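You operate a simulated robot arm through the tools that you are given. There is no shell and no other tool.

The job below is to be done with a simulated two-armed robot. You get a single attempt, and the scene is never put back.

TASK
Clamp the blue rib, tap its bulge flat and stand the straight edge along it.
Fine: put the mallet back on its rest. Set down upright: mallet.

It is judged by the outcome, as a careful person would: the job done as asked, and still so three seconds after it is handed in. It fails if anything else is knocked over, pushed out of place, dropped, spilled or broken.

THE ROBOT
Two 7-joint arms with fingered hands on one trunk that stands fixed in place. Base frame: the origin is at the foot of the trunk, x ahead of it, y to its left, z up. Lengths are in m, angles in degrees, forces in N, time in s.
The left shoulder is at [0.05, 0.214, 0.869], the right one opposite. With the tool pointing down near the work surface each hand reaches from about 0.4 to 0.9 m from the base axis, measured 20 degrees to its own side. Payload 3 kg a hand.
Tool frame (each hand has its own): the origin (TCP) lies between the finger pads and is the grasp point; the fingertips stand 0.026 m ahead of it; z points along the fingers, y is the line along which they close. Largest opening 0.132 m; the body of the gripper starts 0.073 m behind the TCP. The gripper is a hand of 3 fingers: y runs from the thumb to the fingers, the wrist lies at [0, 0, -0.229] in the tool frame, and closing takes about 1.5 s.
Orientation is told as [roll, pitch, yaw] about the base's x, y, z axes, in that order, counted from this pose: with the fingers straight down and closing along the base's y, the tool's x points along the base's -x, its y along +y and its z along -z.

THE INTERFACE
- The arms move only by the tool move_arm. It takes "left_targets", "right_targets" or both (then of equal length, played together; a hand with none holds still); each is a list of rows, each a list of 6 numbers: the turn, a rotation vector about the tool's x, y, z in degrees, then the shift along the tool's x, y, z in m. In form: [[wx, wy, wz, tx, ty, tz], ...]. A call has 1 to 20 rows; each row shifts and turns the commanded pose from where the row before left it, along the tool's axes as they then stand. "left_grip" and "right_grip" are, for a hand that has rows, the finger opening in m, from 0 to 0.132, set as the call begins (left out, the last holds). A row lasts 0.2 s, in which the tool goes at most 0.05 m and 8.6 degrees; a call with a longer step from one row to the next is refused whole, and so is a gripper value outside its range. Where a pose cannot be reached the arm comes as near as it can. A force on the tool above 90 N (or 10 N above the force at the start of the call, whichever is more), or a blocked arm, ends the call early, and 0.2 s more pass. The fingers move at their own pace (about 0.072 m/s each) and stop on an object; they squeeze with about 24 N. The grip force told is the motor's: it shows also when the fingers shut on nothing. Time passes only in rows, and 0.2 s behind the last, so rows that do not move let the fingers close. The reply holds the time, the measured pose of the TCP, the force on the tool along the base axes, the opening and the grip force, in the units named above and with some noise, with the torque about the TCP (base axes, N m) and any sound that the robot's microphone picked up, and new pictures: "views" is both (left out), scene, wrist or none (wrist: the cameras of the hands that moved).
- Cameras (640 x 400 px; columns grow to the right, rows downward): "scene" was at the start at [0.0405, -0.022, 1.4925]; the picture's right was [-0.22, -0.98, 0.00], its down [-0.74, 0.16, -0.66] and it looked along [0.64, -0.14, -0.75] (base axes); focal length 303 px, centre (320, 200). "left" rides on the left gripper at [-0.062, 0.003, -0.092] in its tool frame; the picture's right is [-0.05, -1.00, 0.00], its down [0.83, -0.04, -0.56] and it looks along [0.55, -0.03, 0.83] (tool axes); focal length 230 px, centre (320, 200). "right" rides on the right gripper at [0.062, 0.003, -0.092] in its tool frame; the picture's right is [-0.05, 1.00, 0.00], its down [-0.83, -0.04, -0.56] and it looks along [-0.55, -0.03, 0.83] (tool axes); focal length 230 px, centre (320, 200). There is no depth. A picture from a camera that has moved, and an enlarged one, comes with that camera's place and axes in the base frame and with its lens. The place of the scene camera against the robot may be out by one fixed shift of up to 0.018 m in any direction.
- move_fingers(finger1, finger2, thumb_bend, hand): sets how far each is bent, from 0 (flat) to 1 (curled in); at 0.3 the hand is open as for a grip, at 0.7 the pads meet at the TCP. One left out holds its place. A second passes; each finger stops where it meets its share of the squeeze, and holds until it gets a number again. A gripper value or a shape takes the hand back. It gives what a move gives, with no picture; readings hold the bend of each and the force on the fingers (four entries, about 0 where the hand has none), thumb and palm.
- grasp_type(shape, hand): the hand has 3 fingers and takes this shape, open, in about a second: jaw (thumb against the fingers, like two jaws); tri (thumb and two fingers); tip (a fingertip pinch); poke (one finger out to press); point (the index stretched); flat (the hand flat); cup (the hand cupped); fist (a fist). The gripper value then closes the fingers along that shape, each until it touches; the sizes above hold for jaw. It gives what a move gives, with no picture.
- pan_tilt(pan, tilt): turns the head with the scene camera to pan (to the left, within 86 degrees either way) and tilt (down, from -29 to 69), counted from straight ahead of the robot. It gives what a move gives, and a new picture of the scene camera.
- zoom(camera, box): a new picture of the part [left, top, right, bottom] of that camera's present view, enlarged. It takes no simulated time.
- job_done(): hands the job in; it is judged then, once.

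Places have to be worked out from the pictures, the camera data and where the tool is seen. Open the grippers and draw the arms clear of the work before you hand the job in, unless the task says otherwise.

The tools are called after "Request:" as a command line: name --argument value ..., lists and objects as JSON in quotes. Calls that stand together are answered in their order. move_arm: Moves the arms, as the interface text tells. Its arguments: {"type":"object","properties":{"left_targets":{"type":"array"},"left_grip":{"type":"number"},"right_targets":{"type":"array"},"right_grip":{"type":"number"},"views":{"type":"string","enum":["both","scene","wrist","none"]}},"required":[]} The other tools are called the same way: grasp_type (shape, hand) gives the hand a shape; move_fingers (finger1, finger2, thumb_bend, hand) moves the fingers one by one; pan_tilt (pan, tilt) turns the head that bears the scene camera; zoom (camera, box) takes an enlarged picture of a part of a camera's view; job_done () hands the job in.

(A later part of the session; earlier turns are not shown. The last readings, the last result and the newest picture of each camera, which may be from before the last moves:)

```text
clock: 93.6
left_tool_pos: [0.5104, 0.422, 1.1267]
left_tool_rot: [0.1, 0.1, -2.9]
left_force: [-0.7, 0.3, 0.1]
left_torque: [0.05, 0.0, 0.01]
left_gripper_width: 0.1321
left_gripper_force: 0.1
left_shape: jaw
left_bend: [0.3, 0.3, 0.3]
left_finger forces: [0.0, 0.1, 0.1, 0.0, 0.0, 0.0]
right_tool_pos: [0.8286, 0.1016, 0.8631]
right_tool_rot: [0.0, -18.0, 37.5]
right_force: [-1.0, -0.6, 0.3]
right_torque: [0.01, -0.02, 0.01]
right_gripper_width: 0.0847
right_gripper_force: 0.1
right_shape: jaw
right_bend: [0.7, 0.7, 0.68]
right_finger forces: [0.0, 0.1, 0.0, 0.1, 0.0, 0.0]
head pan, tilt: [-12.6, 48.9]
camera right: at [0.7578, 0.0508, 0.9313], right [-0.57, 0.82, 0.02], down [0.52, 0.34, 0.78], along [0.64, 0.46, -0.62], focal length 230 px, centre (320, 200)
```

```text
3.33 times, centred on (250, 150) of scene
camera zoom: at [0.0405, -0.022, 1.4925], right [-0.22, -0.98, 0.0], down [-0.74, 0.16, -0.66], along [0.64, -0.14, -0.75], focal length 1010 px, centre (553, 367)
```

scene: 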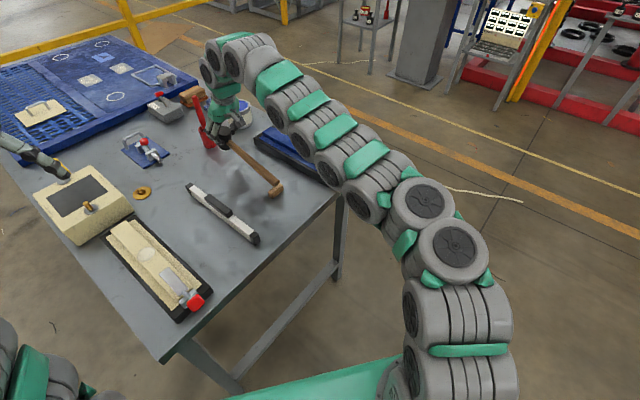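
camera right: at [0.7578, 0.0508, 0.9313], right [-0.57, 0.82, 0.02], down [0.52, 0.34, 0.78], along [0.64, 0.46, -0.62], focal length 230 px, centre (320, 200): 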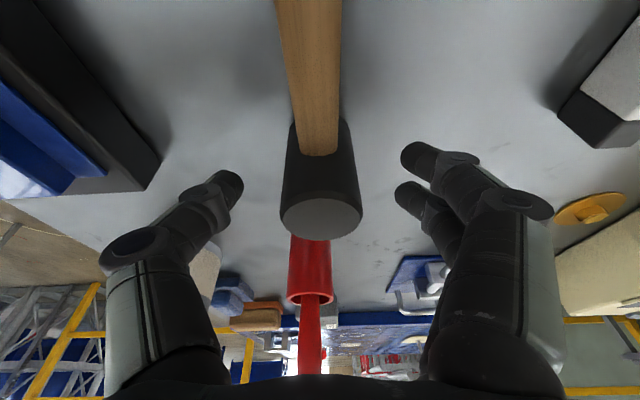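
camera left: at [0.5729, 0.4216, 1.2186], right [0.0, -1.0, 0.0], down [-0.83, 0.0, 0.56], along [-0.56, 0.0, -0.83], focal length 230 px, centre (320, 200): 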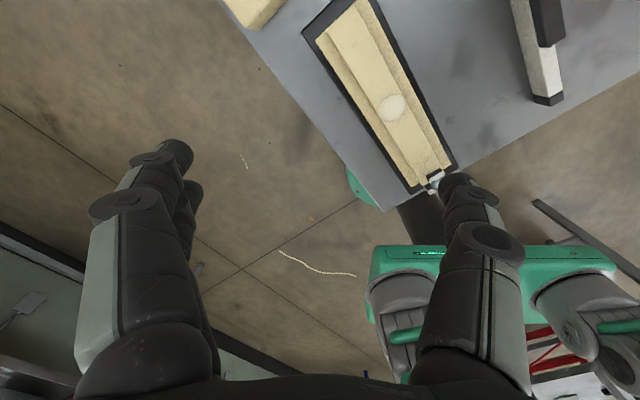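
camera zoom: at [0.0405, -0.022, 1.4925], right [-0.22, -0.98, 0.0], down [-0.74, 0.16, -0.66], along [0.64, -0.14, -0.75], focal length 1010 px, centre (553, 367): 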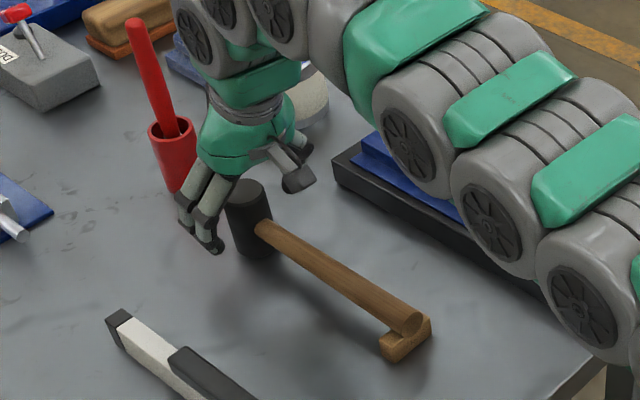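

The mallet stands released on its rest. I rise straight up and back off, then inspect.

Request:
move_arm --right_targets '[[0, 0, 0, -0.0103, 0, -0.0317], [0, 0, 0, -0.0103, 0, -0.0317], [0, 0, 0, 0.02, 0, -0.032], [0, 0, 0, 0.03, 0, -0.02], [0, 6, 0, 0.03, 0, 0], [0, 6, 0, 0.02, 0, 0], [0, 6, 0, 0.02, 0, 0], [0, 0, 0, 0, 0, 0]]' --views "both"

Request:
zoom --camera "scene" --box '[200, 90, 360, 210]'

Request:
zoom --camera "scene" --box '[215, 135, 295, 205]'

```text
clock: 95.4
left_tool_pos: [0.5111, 0.422, 1.1261]
left_tool_rot: [0.0, 0.0, -2.8]
left_force: [0.4, 1.4, 0.1]
left_torque: [-0.01, 0.02, 0.0]
left_gripper_width: 0.1318
left_gripper_force: 0.0
left_shape: jaw
left_bend: [0.3, 0.3, 0.3]
left_finger forces: [0.0, 0.0, 0.0, 0.0, 0.0, 0.0]
right_tool_pos: [0.7237, 0.0214, 0.9479]
right_tool_rot: [0.1, 0.1, 37.5]
right_force: [-0.3, 0.0, 0.3]
right_torque: [0.01, 0.02, 0.05]
right_gripper_width: 0.0849
right_gripper_force: 0.1
right_shape: jaw
right_bend: [0.7, 0.7, 0.68]
right_finger forces: [0.1, 0.0, 0.1, 0.0, 0.0, 0.0]
head pan, tilt: [-12.6, 48.9]
camera right: at [0.6736, -0.014, 1.0403], right [-0.57, 0.82, 0.0], down [0.69, 0.47, 0.55], along [0.46, 0.31, -0.83], focal length 230 px, centre (320, 200)
```

scene: 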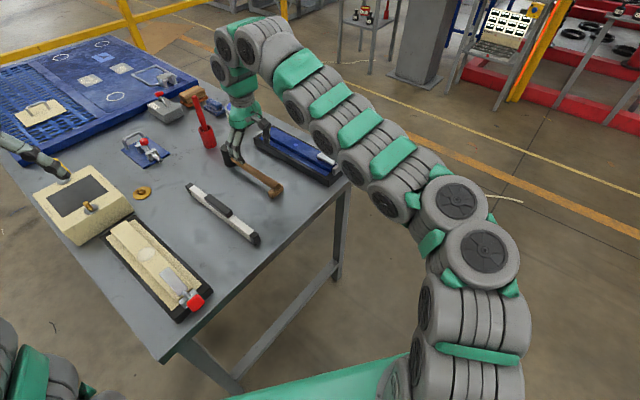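
right: 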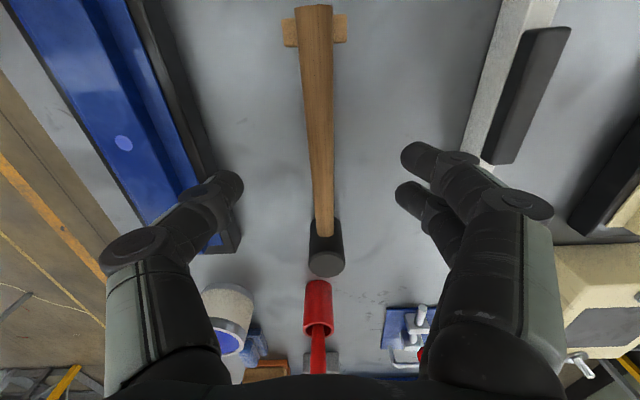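

```text
3.33 times, centred on (280, 150) of scene
camera zoom: at [0.0405, -0.022, 1.4925], right [-0.22, -0.98, 0.0], down [-0.74, 0.16, -0.66], along [0.64, -0.14, -0.75], focal length 1010 px, centre (453, 367)
```

zoom: 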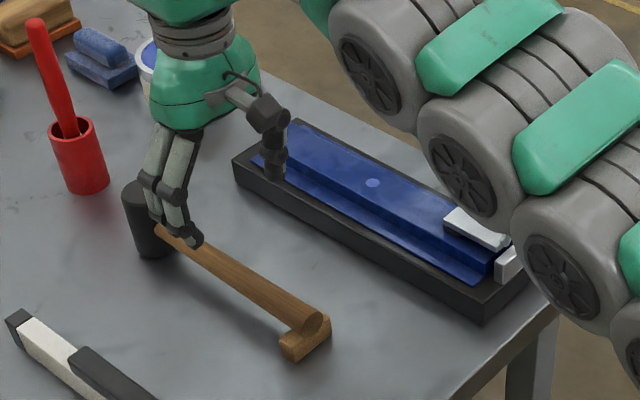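

```text
5.71 times, centred on (255, 170) of scene
camera zoom: at [0.0405, -0.022, 1.4925], right [-0.22, -0.98, 0.0], down [-0.74, 0.16, -0.66], along [0.64, -0.14, -0.75], focal length 1731 px, centre (691, 371)
```

zoom: 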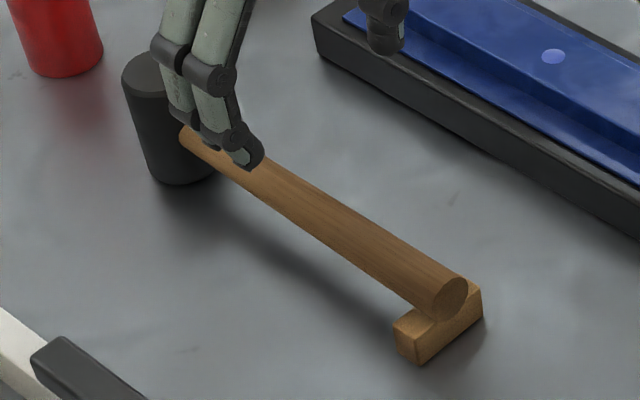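

The mallet is back exactly as it was: head upright, handle on the rest, rest unmoved; only a faint flush disc remains on the rib. Next the straight edge: I move the hand above it to measure.

Request:
move_arm --right_targets '[[0, 0, 0, 0.005, 0.03, -0.03], [0, 0, 0, 0.0075, 0.038, -0.025], [0, 0, 0, 0.0075, 0.038, -0.025], [0, 0, 0, 0.0075, 0.038, -0.02], [0, 0, 0, 0, 0, 0]]' --right_grip 0.132 --views "both"

Request:
zoom --camera "right" --box '[210, 20, 430, 240]'

Request:
zoom --camera "scene" --box '[260, 110, 370, 200]'

```text
clock: 96.6
left_tool_pos: [0.5107, 0.4212, 1.1269]
left_tool_rot: [0.0, 0.0, -2.9]
left_force: [-0.1, 0.4, 0.2]
left_torque: [-0.02, 0.0, -0.01]
left_gripper_width: 0.132
left_gripper_force: 0.0
left_shape: jaw
left_bend: [0.3, 0.3, 0.3]
left_finger forces: [0.0, 0.0, 0.1, 0.0, 0.0, 0.0]
right_tool_pos: [0.6141, 0.1194, 1.049]
right_tool_rot: [0.0, 0.0, 37.5]
right_force: [0.0, -1.3, 0.0]
right_torque: [-0.02, 0.06, -0.04]
right_gripper_width: 0.1319
right_gripper_force: 0.0
right_shape: jaw
right_bend: [0.3, 0.3, 0.3]
right_finger forces: [0.0, 0.0, 0.0, 0.0, 0.0, 0.1]
head pan, tilt: [-12.6, 48.9]
camera right: at [0.5645, 0.0834, 1.1397], right [-0.57, 0.82, 0.0], down [0.69, 0.47, 0.55], along [0.46, 0.31, -0.83], focal length 230 px, centre (320, 200)
```

scene: 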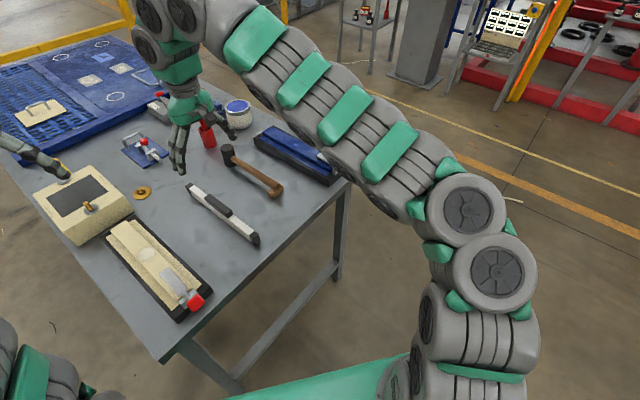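
right: 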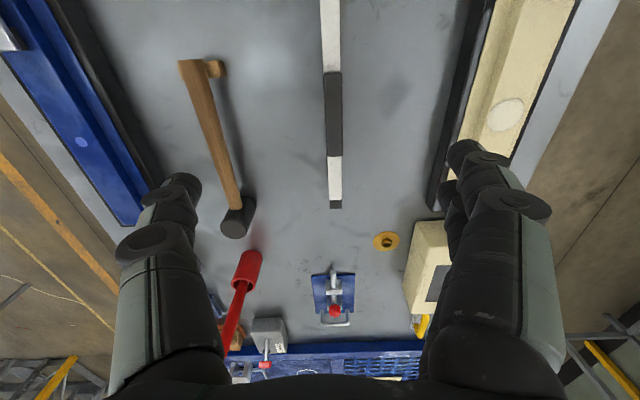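

```text
1.82 times, centred on (320, 130) of right
camera zoom: at [0.5645, 0.0834, 1.1397], right [-0.57, 0.82, 0.0], down [0.69, 0.47, 0.55], along [0.46, 0.31, -0.83], focal length 418 px, centre (320, 327)
```

zoom: 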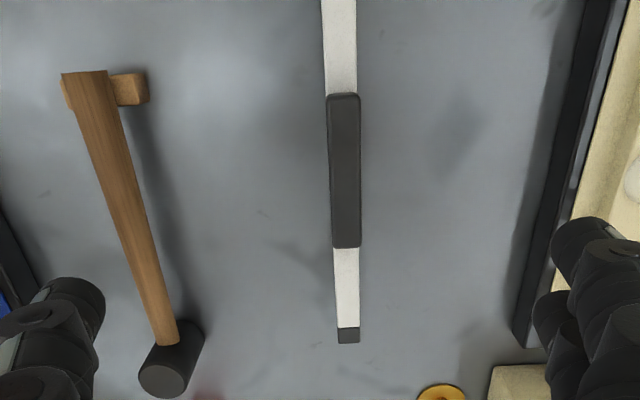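

```text
4.44 times, centred on (315, 155) of scene
camera zoom: at [0.0405, -0.022, 1.4925], right [-0.22, -0.98, 0.0], down [-0.74, 0.16, -0.66], along [0.64, -0.14, -0.75], focal length 1347 px, centre (342, 400)
```

zoom: 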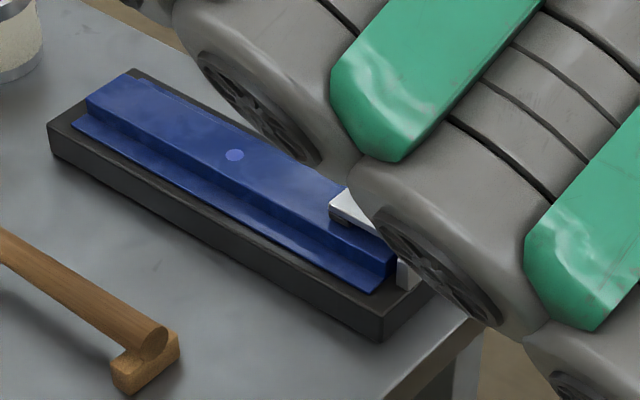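

The straight edge (≈0.29 m long, 0.019 wide, grip on top) lies parallel to the rib with its centre near a=0.573, b=-0.266. I tilt the hand 15° for later reach and come down above its middle.

Request:
move_arm --right_targets '[[0, -7.5, 0, 0, 0, 0], [0, -7.5, 0, 0, 0, 0], [0, 0, 0, 0.0062, 0.0046, 0.0328], [0, 0, 0, 0.0062, 0.0046, 0.0328], [0, 0, 0, 0.0062, 0.0046, 0.0328], [0, 0, 0, 0, 0, 0]]' --views "both"

Request:
zoom --camera "right" --box '[210, 0, 430, 220]'

Request:
zoom --camera "scene" --box '[160, 130, 280, 260]'

```text
clock: 98.0
left_tool_pos: [0.5106, 0.4215, 1.1282]
left_tool_rot: [0.1, 0.0, -2.8]
left_force: [0.7, -1.2, -0.3]
left_torque: [-0.02, 0.0, 0.04]
left_gripper_width: 0.132
left_gripper_force: 0.1
left_shape: jaw
left_bend: [0.3, 0.3, 0.3]
left_finger forces: [0.1, 0.0, 0.0, 0.0, 0.0, 0.0]
right_tool_pos: [0.6005, 0.1262, 0.9477]
right_tool_rot: [0.0, -7.5, 37.5]
right_force: [0.3, 0.0, 0.2]
right_torque: [0.01, -0.01, 0.0]
right_gripper_width: 0.132
right_gripper_force: 0.1
right_shape: jaw
right_bend: [0.3, 0.3, 0.3]
right_finger forces: [0.0, 0.0, 0.1, 0.0, 0.0, 0.0]
right hand out of reach, approached as far as the arm can: row 2
head pan, tilt: [-12.6, 48.9]
camera right: at [0.5411, 0.084, 1.0302], right [-0.57, 0.82, 0.01], down [0.62, 0.42, 0.66], along [0.54, 0.38, -0.75], focal length 230 px, centre (320, 200)
```

scene: 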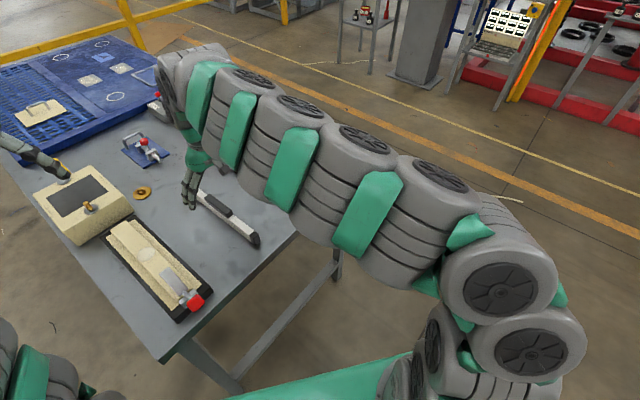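
right: 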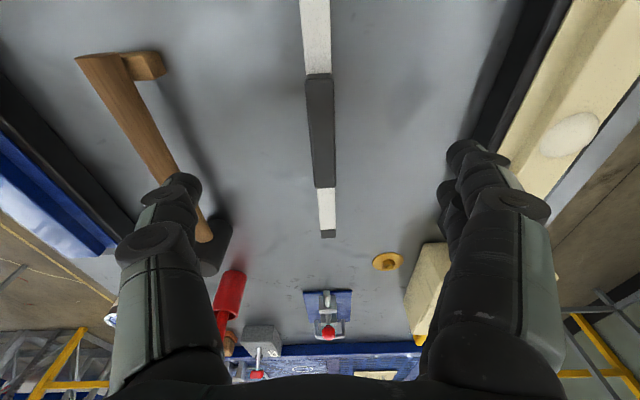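

```text
1.82 times, centred on (320, 110) of right
camera zoom: at [0.5411, 0.084, 1.0302], right [-0.57, 0.82, 0.01], down [0.62, 0.42, 0.66], along [0.54, 0.38, -0.75], focal length 418 px, centre (320, 364)
```

zoom: 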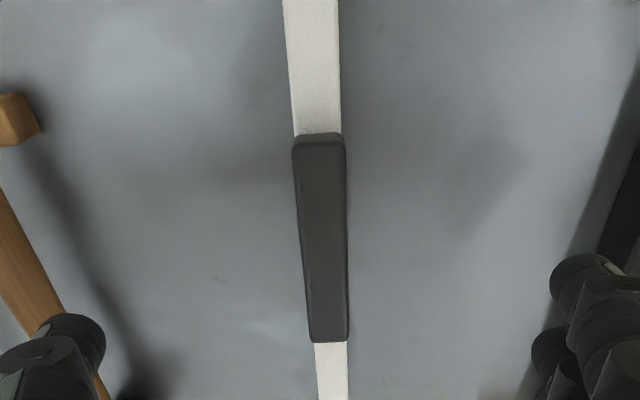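

```text
3.08 times, centred on (220, 195) of scene
camera zoom: at [0.0405, -0.022, 1.4925], right [-0.22, -0.98, 0.0], down [-0.74, 0.16, -0.66], along [0.64, -0.14, -0.75], focal length 932 px, centre (628, 215)
```

zoom: 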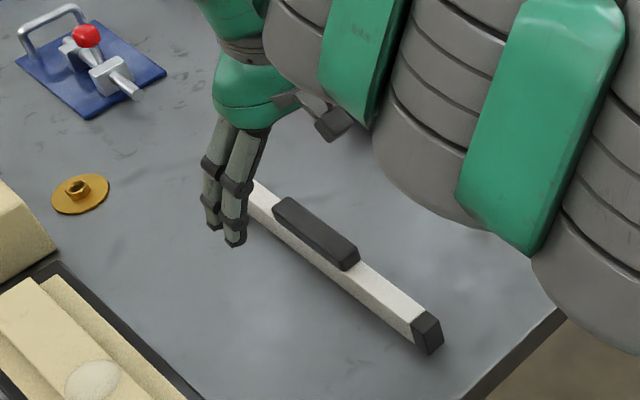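

Here the arm only allows a 7.5° tilt, so I'll grip the edge 3 cm nearer than its middle (still on the grip section), which keeps the later placement within reach. The grip top is at z≈0.853, b≈-0.265; I descend to pinch the bar's upper side.

Request:
move_arm --right_targets '[[0, 0, 0, 0.0085, 0.0003, 0.0311], [0, 0, 0, 0.0085, 0.0003, 0.0311], [0, 0, 0, 0.0086, 0.0003, 0.0311], [0, 0, 0, 0, 0, 0]]' --right_grip 0.085 --views "both"

Request:
zoom --camera "scene" --box '[170, 160, 280, 260]'

Request:
zoom --camera "right" --box '[220, 80, 430, 260]'

```text
clock: 99.0
left_tool_pos: [0.5108, 0.4216, 1.1276]
left_tool_rot: [0.1, 0.0, -2.9]
left_force: [1.0, 0.8, -0.6]
left_torque: [0.01, -0.02, 0.01]
left_gripper_width: 0.1321
left_gripper_force: 0.1
left_shape: jaw
left_bend: [0.3, 0.3, 0.3]
left_finger forces: [0.0, 0.0, 0.0, 0.0, 0.1, 0.1]
right_tool_pos: [0.5902, 0.1178, 0.852]
right_tool_rot: [-0.1, -7.5, 37.5]
right_force: [-0.2, -0.5, 0.0]
right_torque: [0.01, -0.02, 0.01]
right_gripper_width: 0.0857
right_gripper_force: 0.2
right_shape: jaw
right_bend: [0.7, 0.7, 0.68]
right_finger forces: [0.1, 0.0, 0.0, 0.1, 0.0, 0.0]
head pan, tilt: [-12.6, 48.9]
camera right: at [0.5309, 0.0756, 0.9351], right [-0.57, 0.82, 0.01], down [0.62, 0.42, 0.66], along [0.54, 0.38, -0.75], focal length 230 px, centre (320, 200)
```

scene: 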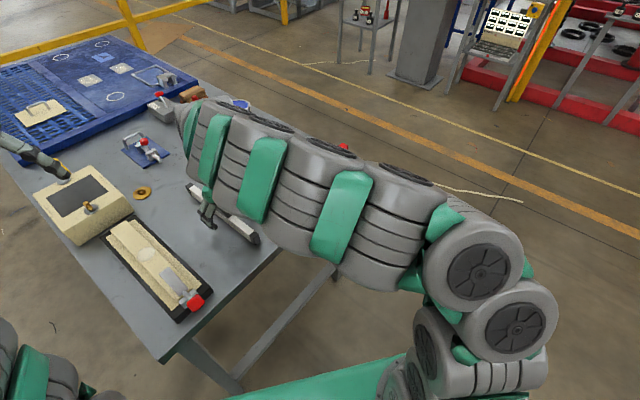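
right: 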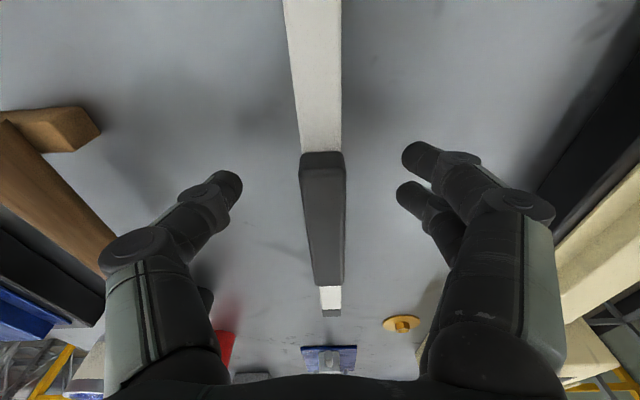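

```text
4.00 times, centred on (225, 210) of scene
camera zoom: at [0.0405, -0.022, 1.4925], right [-0.22, -0.98, 0.0], down [-0.74, 0.16, -0.66], along [0.64, -0.14, -0.75], focal length 1212 px, centre (700, 160)
```

zoom: 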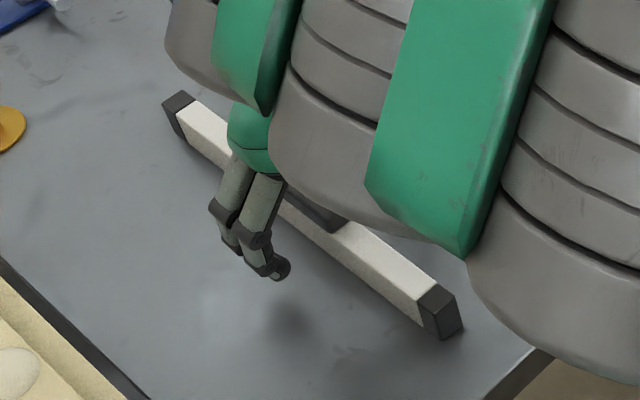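

```text
2.22 times, centred on (325, 170) of right
camera zoom: at [0.5309, 0.0756, 0.9351], right [-0.57, 0.82, 0.01], down [0.62, 0.42, 0.66], along [0.54, 0.38, -0.75], focal length 511 px, centre (309, 267)
```

zoom: 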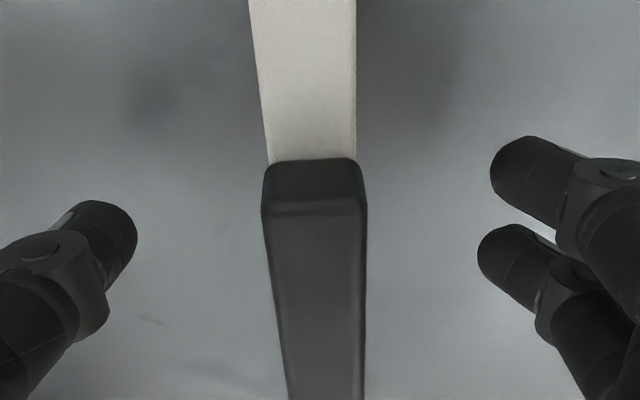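

Tips straddle the bar just below the grip. I close on it.

Request:
move_arm --right_targets '[[0, 0, 0, 0, 0, 0], [0, 0, 0, 0, 0, 0], [0, 0, 0, 0, 0, 0], [0, 0, 0, 0, 0, 0], [0, 0, 0, 0, 0, 0], [0, 0, 0, 0, 0, 0]]' --right_grip 0.0 --views "wrist"

Request:
zoom --camera "right" --box '[220, 80, 430, 260]'

Request:
zoom --camera "scene" --box '[170, 160, 280, 260]'

```text
clock: 100.4
left_tool_pos: [0.511, 0.421, 1.127]
left_tool_rot: [0.0, 0.0, -2.8]
left_force: [0.0, -1.0, -0.3]
left_torque: [0.02, 0.0, -0.01]
left_gripper_width: 0.1317
left_gripper_force: 0.1
left_shape: jaw
left_bend: [0.3, 0.3, 0.3]
left_finger forces: [0.0, 0.0, 0.0, 0.0, 0.0, 0.0]
right_tool_pos: [0.5905, 0.1183, 0.8532]
right_tool_rot: [0.0, -7.5, 37.5]
right_force: [0.2, 0.1, 0.4]
right_torque: [-0.03, 0.02, -0.03]
right_gripper_width: 0.0165
right_gripper_force: 24.4
right_shape: jaw
right_bend: [0.72, 0.73, 0.7]
right_finger forces: [10.9, 10.7, 0.0, 0.0, 21.1, 0.0]
head pan, tilt: [-12.6, 48.9]
camera right: at [0.5309, 0.0753, 0.9352], right [-0.57, 0.82, 0.01], down [0.62, 0.42, 0.66], along [0.54, 0.38, -0.75], focal length 230 px, centre (320, 200)
```

right: 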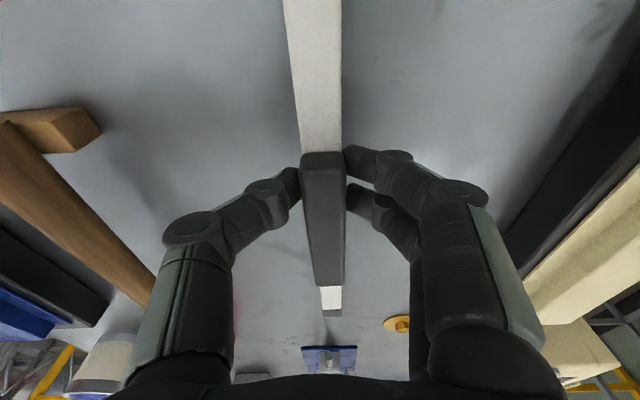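

```text
2.22 times, centred on (325, 170) of right
camera zoom: at [0.5309, 0.0753, 0.9352], right [-0.57, 0.82, 0.01], down [0.62, 0.42, 0.66], along [0.54, 0.38, -0.75], focal length 511 px, centre (309, 267)
```

zoom: 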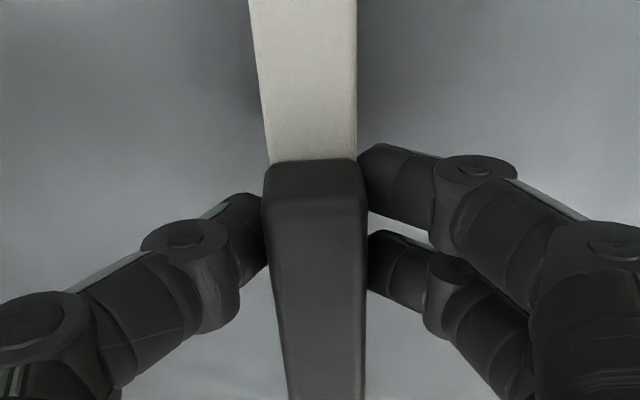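

```text
4.00 times, centred on (225, 210) of scene
camera zoom: at [0.0405, -0.022, 1.4925], right [-0.22, -0.98, 0.0], down [-0.74, 0.16, -0.66], along [0.64, -0.14, -0.75], focal length 1212 px, centre (700, 160)
```

zoom: 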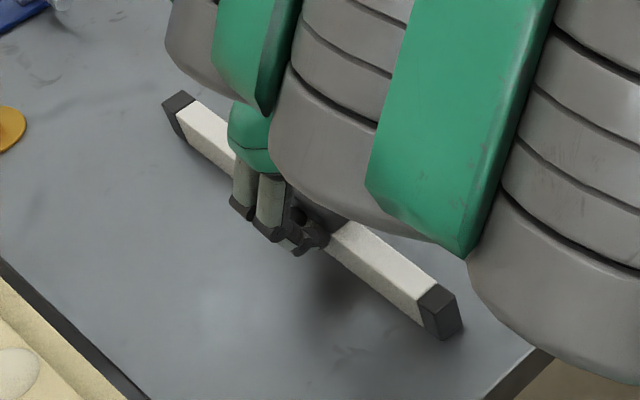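

Firm, symmetric grip and the straight edge hasn't shifted. I lift 3 cm slowly and check that it stays level.

Request:
move_arm --right_targets '[[0, 0, 0, -0.001, 0, -0.0075], [0, 0, 0, -0.001, 0, -0.0075], [0, 0, 0, -0.001, 0, -0.0075], [0, 0, 0, -0.001, 0, -0.0075], [0, 0, 0, 0, 0, 0]]' --views "wrist"

Request:
zoom --camera "scene" --box '[170, 160, 280, 260]'

```text
clock: 101.6
left_tool_pos: [0.5101, 0.4215, 1.1273]
left_tool_rot: [-0.1, 0.0, -2.8]
left_force: [0.5, 0.5, 0.8]
left_torque: [0.01, -0.01, 0.03]
left_gripper_width: 0.1321
left_gripper_force: 0.0
left_shape: jaw
left_bend: [0.3, 0.3, 0.3]
left_finger forces: [0.0, 0.0, 0.0, 0.0, 0.0, 0.0]
right_tool_pos: [0.5905, 0.1195, 0.8827]
right_tool_rot: [0.0, -7.5, 37.5]
right_force: [1.7, 0.0, -5.6]
right_torque: [-0.09, 0.13, -0.01]
right_gripper_width: 0.0165
right_gripper_force: 24.1
right_shape: jaw
right_bend: [0.73, 0.72, 0.7]
right_finger forces: [10.6, 9.8, 0.1, 0.0, 21.6, 0.1]
head pan, tilt: [-12.6, 48.9]
camera right: at [0.5307, 0.0765, 0.9655], right [-0.57, 0.82, 0.01], down [0.62, 0.42, 0.66], along [0.54, 0.38, -0.75], focal length 230 px, centre (320, 200)
```

right: 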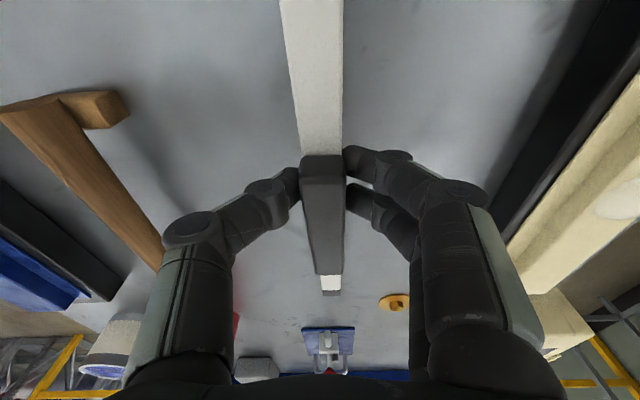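

```text
4.00 times, centred on (225, 210) of scene
camera zoom: at [0.0406, -0.022, 1.4925], right [-0.22, -0.98, 0.0], down [-0.74, 0.16, -0.66], along [0.64, -0.14, -0.75], focal length 1212 px, centre (700, 160)
```

zoom: 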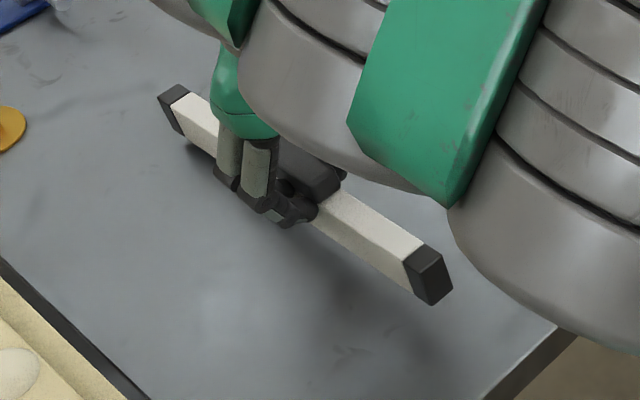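

The straight edge is up, far end drooping ~5° (weight ≈5.6 N, gripped 3 cm off centre), which I can level later with hand tilt. I raise it well clear of the mallet and carry it toward the rib.

Request:
move_arm --right_targets '[[0, 0, 0, -0.0033, 0, -0.0248], [0, 0, 0, -0.0033, 0, -0.0248], [0, 0, 0, -0.0033, 0, -0.0248], [0, 0, 0, -0.0069, -0.033, 0.0009], [0, 0, 0, -0.0069, -0.033, 0.0009], [0, 0, 0, -0.0069, -0.033, 0.0009], [0, 0, 0, -0.0069, -0.033, 0.0009], [0, 0, 0, -0.0069, -0.033, 0.0009], [0, 0, 0, -0.0069, -0.033, 0.0009], [0, 0, 0, 0, 0, 0]]' --views "both"

Request:
zoom --camera "scene" --box '[200, 80, 360, 220]'

```text
clock: 103.8
left_tool_pos: [0.5105, 0.4209, 1.1268]
left_tool_rot: [0.0, 0.0, -2.9]
left_force: [0.1, -0.2, -0.1]
left_torque: [0.0, -0.03, -0.04]
left_gripper_width: 0.1322
left_gripper_force: 0.1
left_shape: jaw
left_bend: [0.3, 0.3, 0.3]
left_finger forces: [0.0, 0.1, 0.0, 0.0, 0.1, 0.0]
right_tool_pos: [0.7443, -0.0128, 0.9569]
right_tool_rot: [0.0, -7.5, 37.5]
right_force: [-0.7, 0.0, -4.3]
right_torque: [-0.08, 0.1, -0.03]
right_gripper_width: 0.0164
right_gripper_force: 23.5
right_shape: jaw
right_bend: [0.73, 0.72, 0.7]
right_finger forces: [11.3, 10.1, 0.0, 0.0, 21.6, 0.0]
head pan, tilt: [-12.6, 48.9]
camera right: at [0.6848, -0.0555, 1.0405], right [-0.57, 0.82, 0.01], down [0.62, 0.42, 0.66], along [0.54, 0.38, -0.75], focal length 230 px, centre (320, 200)
```

scene: 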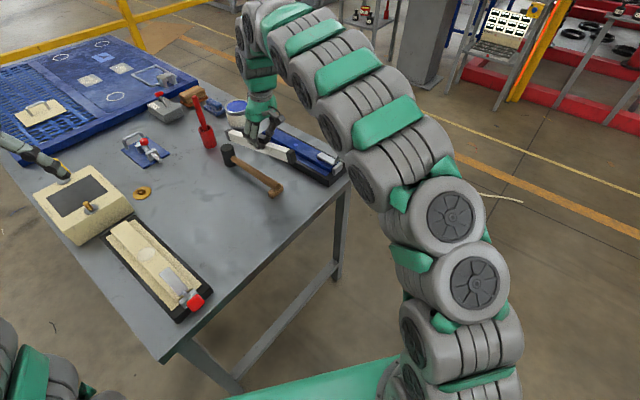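
right: 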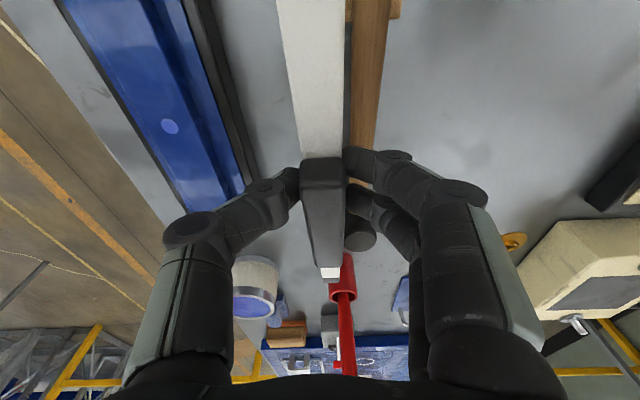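

```text
2.86 times, centred on (280, 150) of scene
camera zoom: at [0.0406, -0.0221, 1.4925], right [-0.22, -0.98, 0.0], down [-0.74, 0.16, -0.66], along [0.64, -0.14, -0.75], focal length 866 px, centre (434, 343)
```

zoom: 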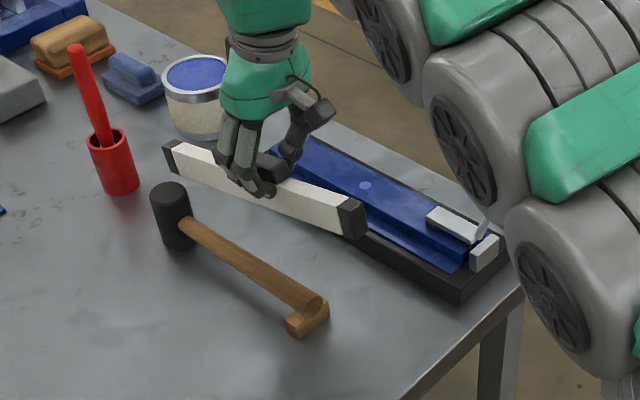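

Carrying well; the far end droops ~12° now and everything is clear (the paint tub's edge is ~5 cm beyond where the bar will end). I continue over the rib and tilt the hand 12° more to level the bar.

Request:
move_arm --right_targets '[[0, 0, 0, -0.0041, -0.0262, 0.0005], [0, 0, 0, -0.0041, -0.0262, 0.0005], [0, 0, 0, -0.0041, -0.0262, 0.0005], [0, 0, 0, -0.0041, -0.0262, 0.0005], [0, 0, 0, 0, -0.0262, 0], [0, -6, 0, 0, 0, 0], [0, -6, 0, 0, 0, 0], [0, 0, 0, 0, 0, 0]]' --views "both"

Request:
zoom --camera "scene" --box '[230, 80, 360, 190]'

Request:
zoom --camera "right" --box '[200, 0, 440, 260]'

```text
clock: 105.6
left_tool_pos: [0.5116, 0.422, 1.1278]
left_tool_rot: [0.1, -0.1, -2.9]
left_force: [0.0, 0.0, -0.6]
left_torque: [0.01, 0.04, 0.02]
left_gripper_width: 0.132
left_gripper_force: 0.0
left_shape: jaw
left_bend: [0.3, 0.3, 0.3]
left_finger forces: [0.0, 0.0, 0.0, 0.0, 0.0, 0.0]
right_tool_pos: [0.8392, -0.1067, 0.9582]
right_tool_rot: [0.0, -19.5, 37.4]
right_force: [-0.1, 0.4, -4.8]
right_torque: [-0.13, 0.13, 0.01]
right_gripper_width: 0.0163
right_gripper_force: 24.2
right_shape: jaw
right_bend: [0.73, 0.72, 0.7]
right_finger forces: [12.3, 9.8, 0.0, 0.1, 21.8, 0.0]
head pan, tilt: [-12.6, 48.9]
camera right: at [0.7658, -0.1587, 1.0238], right [-0.57, 0.82, 0.02], down [0.5, 0.33, 0.8], along [0.65, 0.46, -0.6], focal length 230 px, centre (320, 200)
```

scene: 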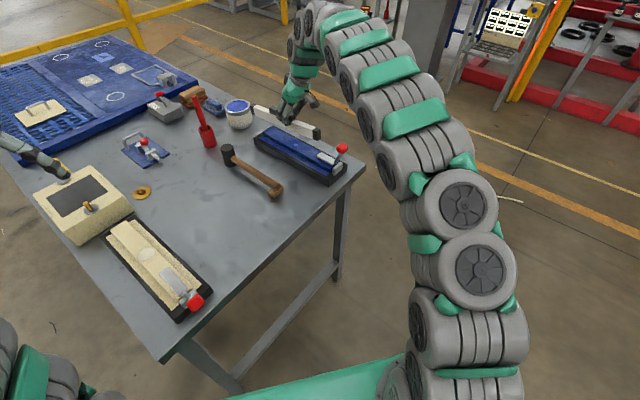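
right: 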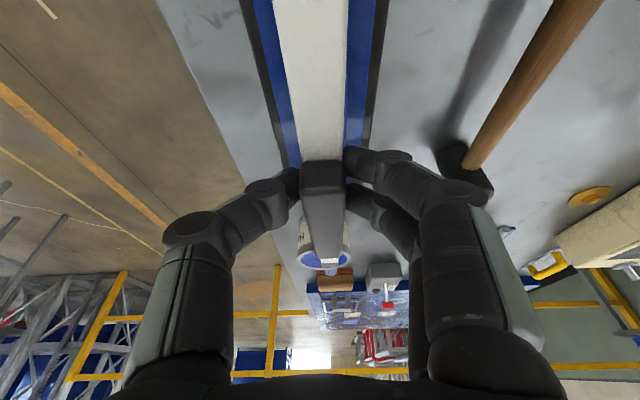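

```text
3.64 times, centred on (295, 135) of scene
camera zoom: at [0.0406, -0.0221, 1.4925], right [-0.22, -0.98, 0.0], down [-0.74, 0.16, -0.66], along [0.64, -0.14, -0.75], focal length 1102 px, centre (411, 436)
```

zoom: 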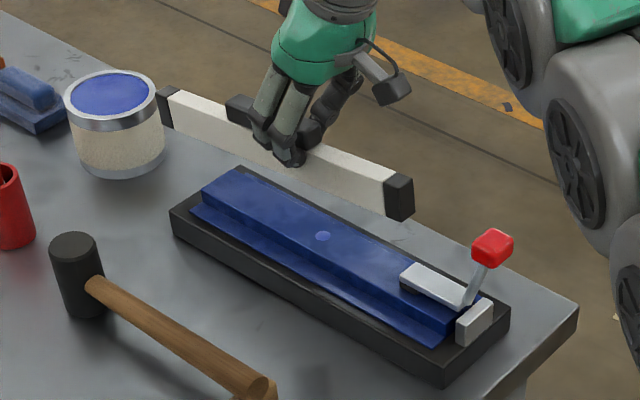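

```text
1.54 times, centred on (320, 130) of right
camera zoom: at [0.7658, -0.1587, 1.0238], right [-0.57, 0.82, 0.02], down [0.5, 0.33, 0.8], along [0.65, 0.46, -0.6], focal length 354 px, centre (320, 308)
```

zoom: 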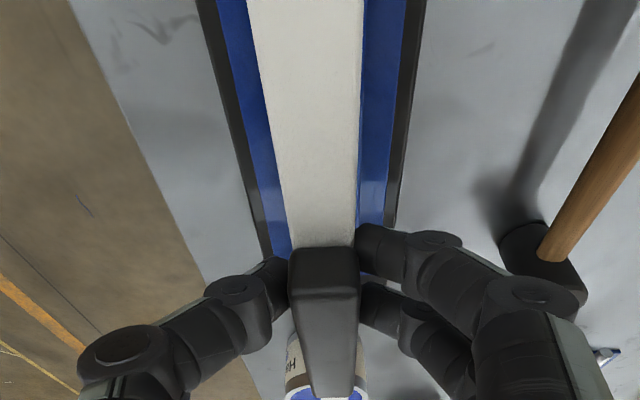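

The bar is above the rib and parallel to it, but still ~10° far-end-low. I tilt the hand 10° more to level it.

Request:
move_arm --right_targets '[[0, -5, 0, 0, 0, 0], [0, -5, 0, 0, 0, 0], [0, 0, 0, 0, 0, 0]]' --views "wrist"

Request:
zoom --camera "scene" --box '[230, 80, 360, 190]'

```text
clock: 106.4
left_tool_pos: [0.5108, 0.4223, 1.1261]
left_tool_rot: [-0.1, 0.0, -3.0]
left_force: [-0.1, -0.5, 0.0]
left_torque: [0.05, 0.0, 0.0]
left_gripper_width: 0.1321
left_gripper_force: 0.1
left_shape: jaw
left_bend: [0.3, 0.3, 0.3]
left_finger forces: [0.0, 0.0, 0.0, 0.0, 0.1, 0.0]
right_tool_pos: [0.8373, -0.1058, 0.958]
right_tool_rot: [0.0, -29.4, 37.5]
right_force: [-0.5, 0.2, -5.5]
right_torque: [-0.13, 0.15, 0.03]
right_gripper_width: 0.0163
right_gripper_force: 24.3
right_shape: jaw
right_bend: [0.73, 0.72, 0.7]
right_finger forces: [12.1, 9.7, 0.0, 0.0, 21.7, 0.0]
head pan, tilt: [-12.6, 48.9]
camera right: at [0.7576, -0.1645, 1.007], right [-0.57, 0.82, 0.03], down [0.38, 0.24, 0.89], along [0.72, 0.52, -0.45], focal length 230 px, centre (320, 200)
```

right: 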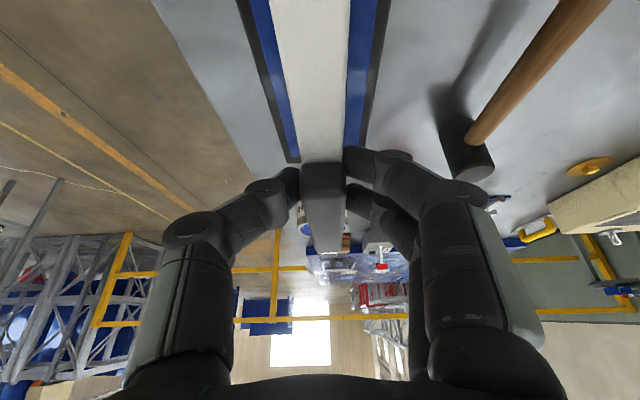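

```text
3.64 times, centred on (295, 135) of scene
camera zoom: at [0.0406, -0.022, 1.4925], right [-0.22, -0.98, 0.0], down [-0.74, 0.16, -0.66], along [0.64, -0.14, -0.75], focal length 1102 px, centre (411, 436)
```

zoom: 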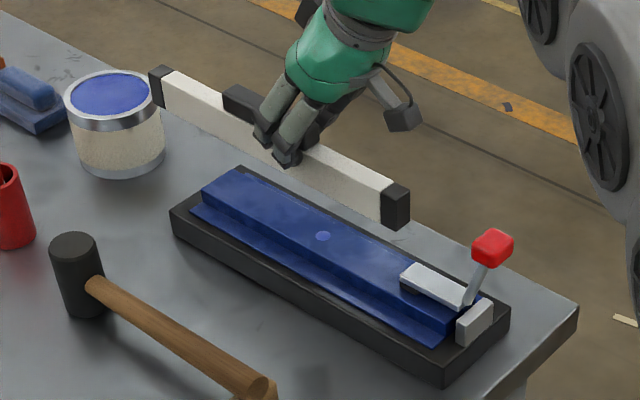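

Now level within ~2–3°. Near end is just beyond the clamp paddle; I nudge forward 5 mm and lower to about 1 cm above the crown.

Request:
move_arm --right_targets '[[0, 0, 0, 0.0075, -0.0002, 0.0168], [0, 0, 0, 0.0075, -0.0002, 0.0168], [0, 0, 0, 0.0075, -0.0002, 0.0168], [0, 0, 0, 0, 0, 0]]' --views "wrist"

Request:
zoom --camera "scene" --box '[230, 80, 360, 190]'

Request:
zoom --camera "scene" --box '[300, 130, 360, 180]'

```text
clock: 107.4
left_tool_pos: [0.5105, 0.4217, 1.1271]
left_tool_rot: [0.0, 0.0, -3.0]
left_force: [0.0, -0.4, -0.2]
left_torque: [0.01, -0.02, 0.02]
left_gripper_width: 0.1318
left_gripper_force: 0.0
left_shape: jaw
left_bend: [0.3, 0.3, 0.3]
left_finger forces: [0.0, 0.0, 0.1, 0.0, 0.0, 0.1]
right_tool_pos: [0.8434, -0.1033, 0.9019]
right_tool_rot: [-0.1, -29.5, 37.5]
right_force: [0.2, -0.2, -4.8]
right_torque: [-0.08, 0.18, 0.0]
right_gripper_width: 0.016
right_gripper_force: 24.3
right_shape: jaw
right_bend: [0.73, 0.72, 0.7]
right_finger forces: [12.3, 9.5, 0.0, 0.0, 21.8, 0.1]
head pan, tilt: [-12.6, 48.9]
camera right: at [0.7618, -0.1619, 0.9523], right [-0.57, 0.82, 0.03], down [0.38, 0.24, 0.89], along [0.72, 0.52, -0.45], focal length 230 px, centre (320, 200)
```

right: 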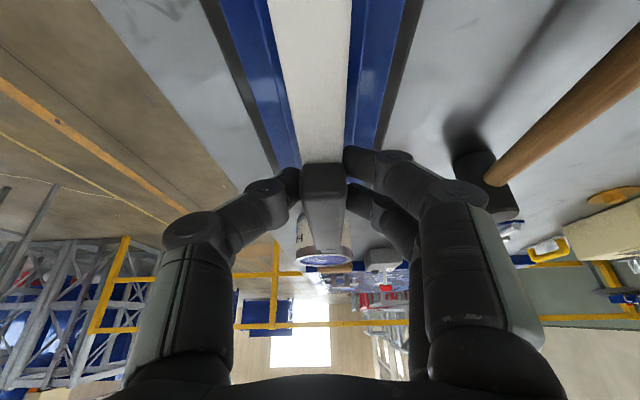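

```text
3.64 times, centred on (295, 135) of scene
camera zoom: at [0.0406, -0.022, 1.4925], right [-0.22, -0.98, 0.0], down [-0.74, 0.16, -0.66], along [0.64, -0.14, -0.75], focal length 1102 px, centre (411, 436)
```

zoom: 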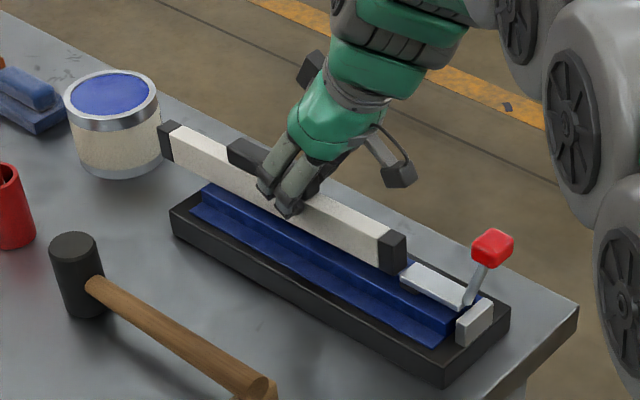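

```text
8.00 times, centred on (330, 155) of scene
camera zoom: at [0.0406, -0.022, 1.4925], right [-0.22, -0.98, 0.0], down [-0.74, 0.16, -0.66], along [0.64, -0.14, -0.75], focal length 2424 px, centre (240, 560)
```

zoom: 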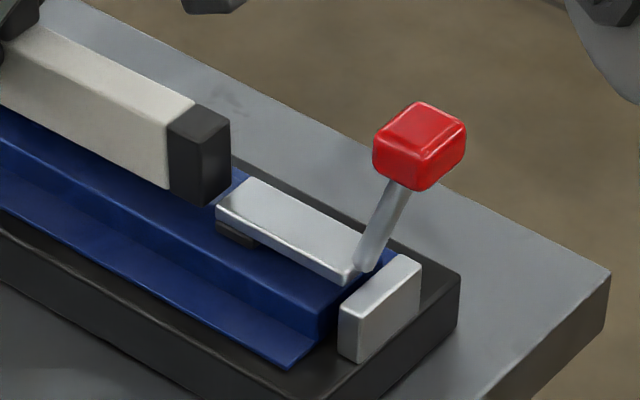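

The bar is now parallel to the crown in both directions, ~1.2–1.5 cm above it, with ~8 mm to the paddle. I lower in small steps until it touches.

Request:
move_arm --right_targets '[[0, 0, 0, 0.0039, 0, 0.007], [0, 0, 0, 0, 0, 0]]' --views "none"

Request:
move_arm --right_targets '[[0, 0, 0, 0.0015, 0, 0.0026], [0, 0, 0, 0, 0, 0]]' --views "none"

Request:
zoom --camera "scene" --box '[240, 100, 350, 180]'

```text
clock: 108.0
left_tool_pos: [0.5096, 0.421, 1.1266]
left_tool_rot: [0.0, 0.0, -2.8]
left_force: [0.0, 0.1, 0.0]
left_torque: [-0.01, 0.02, 0.03]
left_gripper_width: 0.132
left_gripper_force: 0.1
left_shape: jaw
left_bend: [0.3, 0.3, 0.3]
left_finger forces: [0.0, 0.0, 0.0, 0.1, 0.0, 0.0]
right_tool_pos: [0.8429, -0.104, 0.8966]
right_tool_rot: [-0.1, -29.6, 37.6]
right_force: [-5.8, -1.3, 19.2]
right_torque: [0.02, 0.1, 0.04]
right_gripper_width: 0.0173
right_gripper_force: 23.5
right_shape: jaw
right_bend: [0.74, 0.72, 0.71]
right_finger forces: [15.2, 13.0, 0.0, 0.0, 26.6, 0.0]
head pan, tilt: [-12.6, 48.9]
```

```text
clock: 108.6
left_tool_pos: [0.5089, 0.4212, 1.1279]
left_tool_rot: [0.0, 0.0, -2.8]
left_force: [0.6, 0.5, -0.9]
left_torque: [0.0, 0.02, 0.03]
left_gripper_width: 0.1319
left_gripper_force: 0.0
left_shape: jaw
left_bend: [0.3, 0.3, 0.3]
left_finger forces: [0.0, 0.1, 0.0, 0.0, 0.0, 0.0]
right_tool_pos: [0.8421, -0.1027, 0.8918]
right_tool_rot: [0.0, -29.5, 37.6]
right_force: [1.1, 3.1, 27.1]
right_torque: [0.34, -0.09, 0.05]
right_gripper_width: 0.0191
right_gripper_force: 23.5
right_shape: jaw
right_bend: [0.74, 0.74, 0.72]
right_finger forces: [13.2, 13.9, 0.0, 0.0, 25.6, 0.0]
head pan, tilt: [-12.6, 48.9]
```

```text
5.00 times, centred on (295, 140) of scene
camera zoom: at [0.0402, -0.0219, 1.4925], right [-0.22, -0.98, 0.0], down [-0.74, 0.16, -0.66], along [0.64, -0.14, -0.75], focal length 1515 px, centre (445, 500)
```

zoom: 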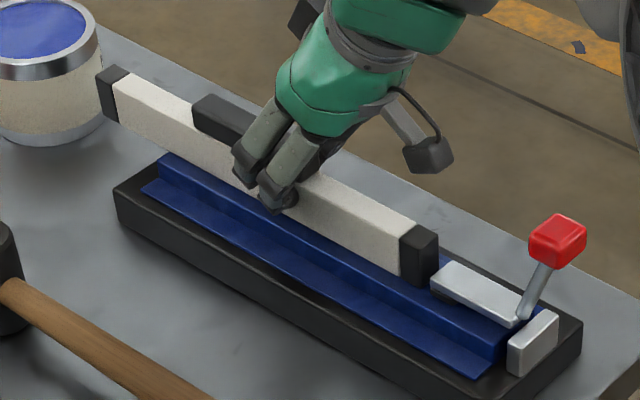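

The bar is seated on the crown (I'm pressing ~30 N). I ease up until the load is nearly gone before releasing.

Request:
move_arm --right_targets '[[0, 0, 0, -0.001, 0, -0.0017], [0, 0, 0, 0, 0, 0]]' --views "none"

Request:
move_arm --right_targets '[[0, 0, 0, -0.0005, 0, -0.0009], [0, 0, 0, 0, 0, 0]]' --views "wrist"

Request:
zoom --camera "scene" --box '[240, 100, 350, 180]'

Request:
zoom --camera "right" --box '[200, 0, 440, 260]'

```text
clock: 109.2
left_tool_pos: [0.5102, 0.4214, 1.1257]
left_tool_rot: [0.0, 0.0, -2.9]
left_force: [-0.4, -0.2, 0.2]
left_torque: [0.01, -0.03, 0.01]
left_gripper_width: 0.1319
left_gripper_force: 0.1
left_shape: jaw
left_bend: [0.3, 0.3, 0.3]
left_finger forces: [0.1, 0.0, 0.1, 0.0, 0.0, 0.0]
right_tool_pos: [0.8409, -0.1036, 0.8933]
right_tool_rot: [0.1, -29.4, 37.5]
right_force: [2.7, 5.5, 11.2]
right_torque: [0.24, -0.01, 0.03]
right_gripper_width: 0.0189
right_gripper_force: 24.2
right_shape: jaw
right_bend: [0.74, 0.73, 0.72]
right_finger forces: [12.2, 12.7, 0.0, 0.0, 22.7, 0.0]
head pan, tilt: [-12.6, 48.9]
```

```text
clock: 109.8
left_tool_pos: [0.5112, 0.4205, 1.1273]
left_tool_rot: [0.0, 0.0, -2.8]
left_force: [0.0, 0.4, -0.4]
left_torque: [0.02, -0.01, 0.0]
left_gripper_width: 0.1319
left_gripper_force: 0.1
left_shape: jaw
left_bend: [0.3, 0.3, 0.3]
left_finger forces: [0.0, 0.0, 0.0, 0.0, 0.1, 0.0]
right_tool_pos: [0.8418, -0.103, 0.8946]
right_tool_rot: [0.1, -29.5, 37.5]
right_force: [-1.6, 1.0, -0.5]
right_torque: [0.08, 0.09, 0.04]
right_gripper_width: 0.0179
right_gripper_force: 23.8
right_shape: jaw
right_bend: [0.74, 0.73, 0.71]
right_finger forces: [11.4, 11.5, 0.0, 0.0, 22.3, 0.0]
head pan, tilt: [-12.6, 48.9]
camera right: at [0.7613, -0.1621, 0.9437], right [-0.57, 0.82, 0.03], down [0.39, 0.24, 0.89], along [0.72, 0.52, -0.45], focal length 230 px, centre (320, 200)
```

right: 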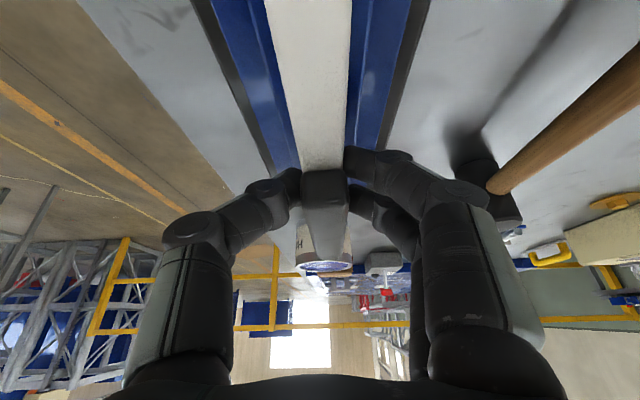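

```text
5.00 times, centred on (295, 140) of scene
camera zoom: at [0.0405, -0.022, 1.4925], right [-0.22, -0.98, 0.0], down [-0.74, 0.16, -0.66], along [0.64, -0.14, -0.75], focal length 1515 px, centre (445, 500)
```

zoom: 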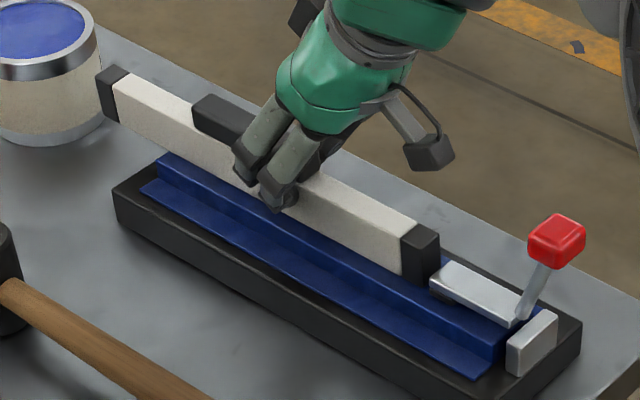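

```text
1.54 times, centred on (320, 130) of right
camera zoom: at [0.7613, -0.1621, 0.9437], right [-0.57, 0.82, 0.03], down [0.39, 0.24, 0.89], along [0.72, 0.52, -0.45], focal length 354 px, centre (320, 308)
```

zoom: 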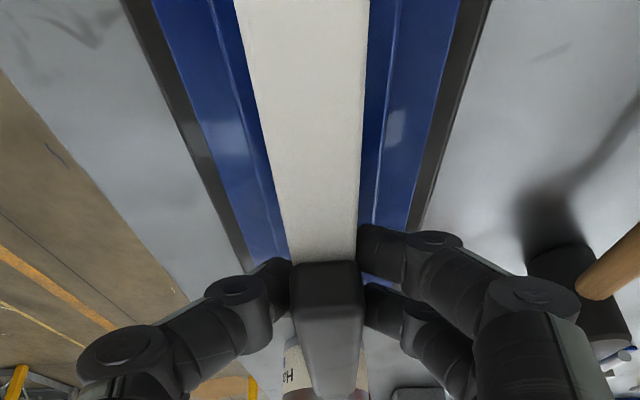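

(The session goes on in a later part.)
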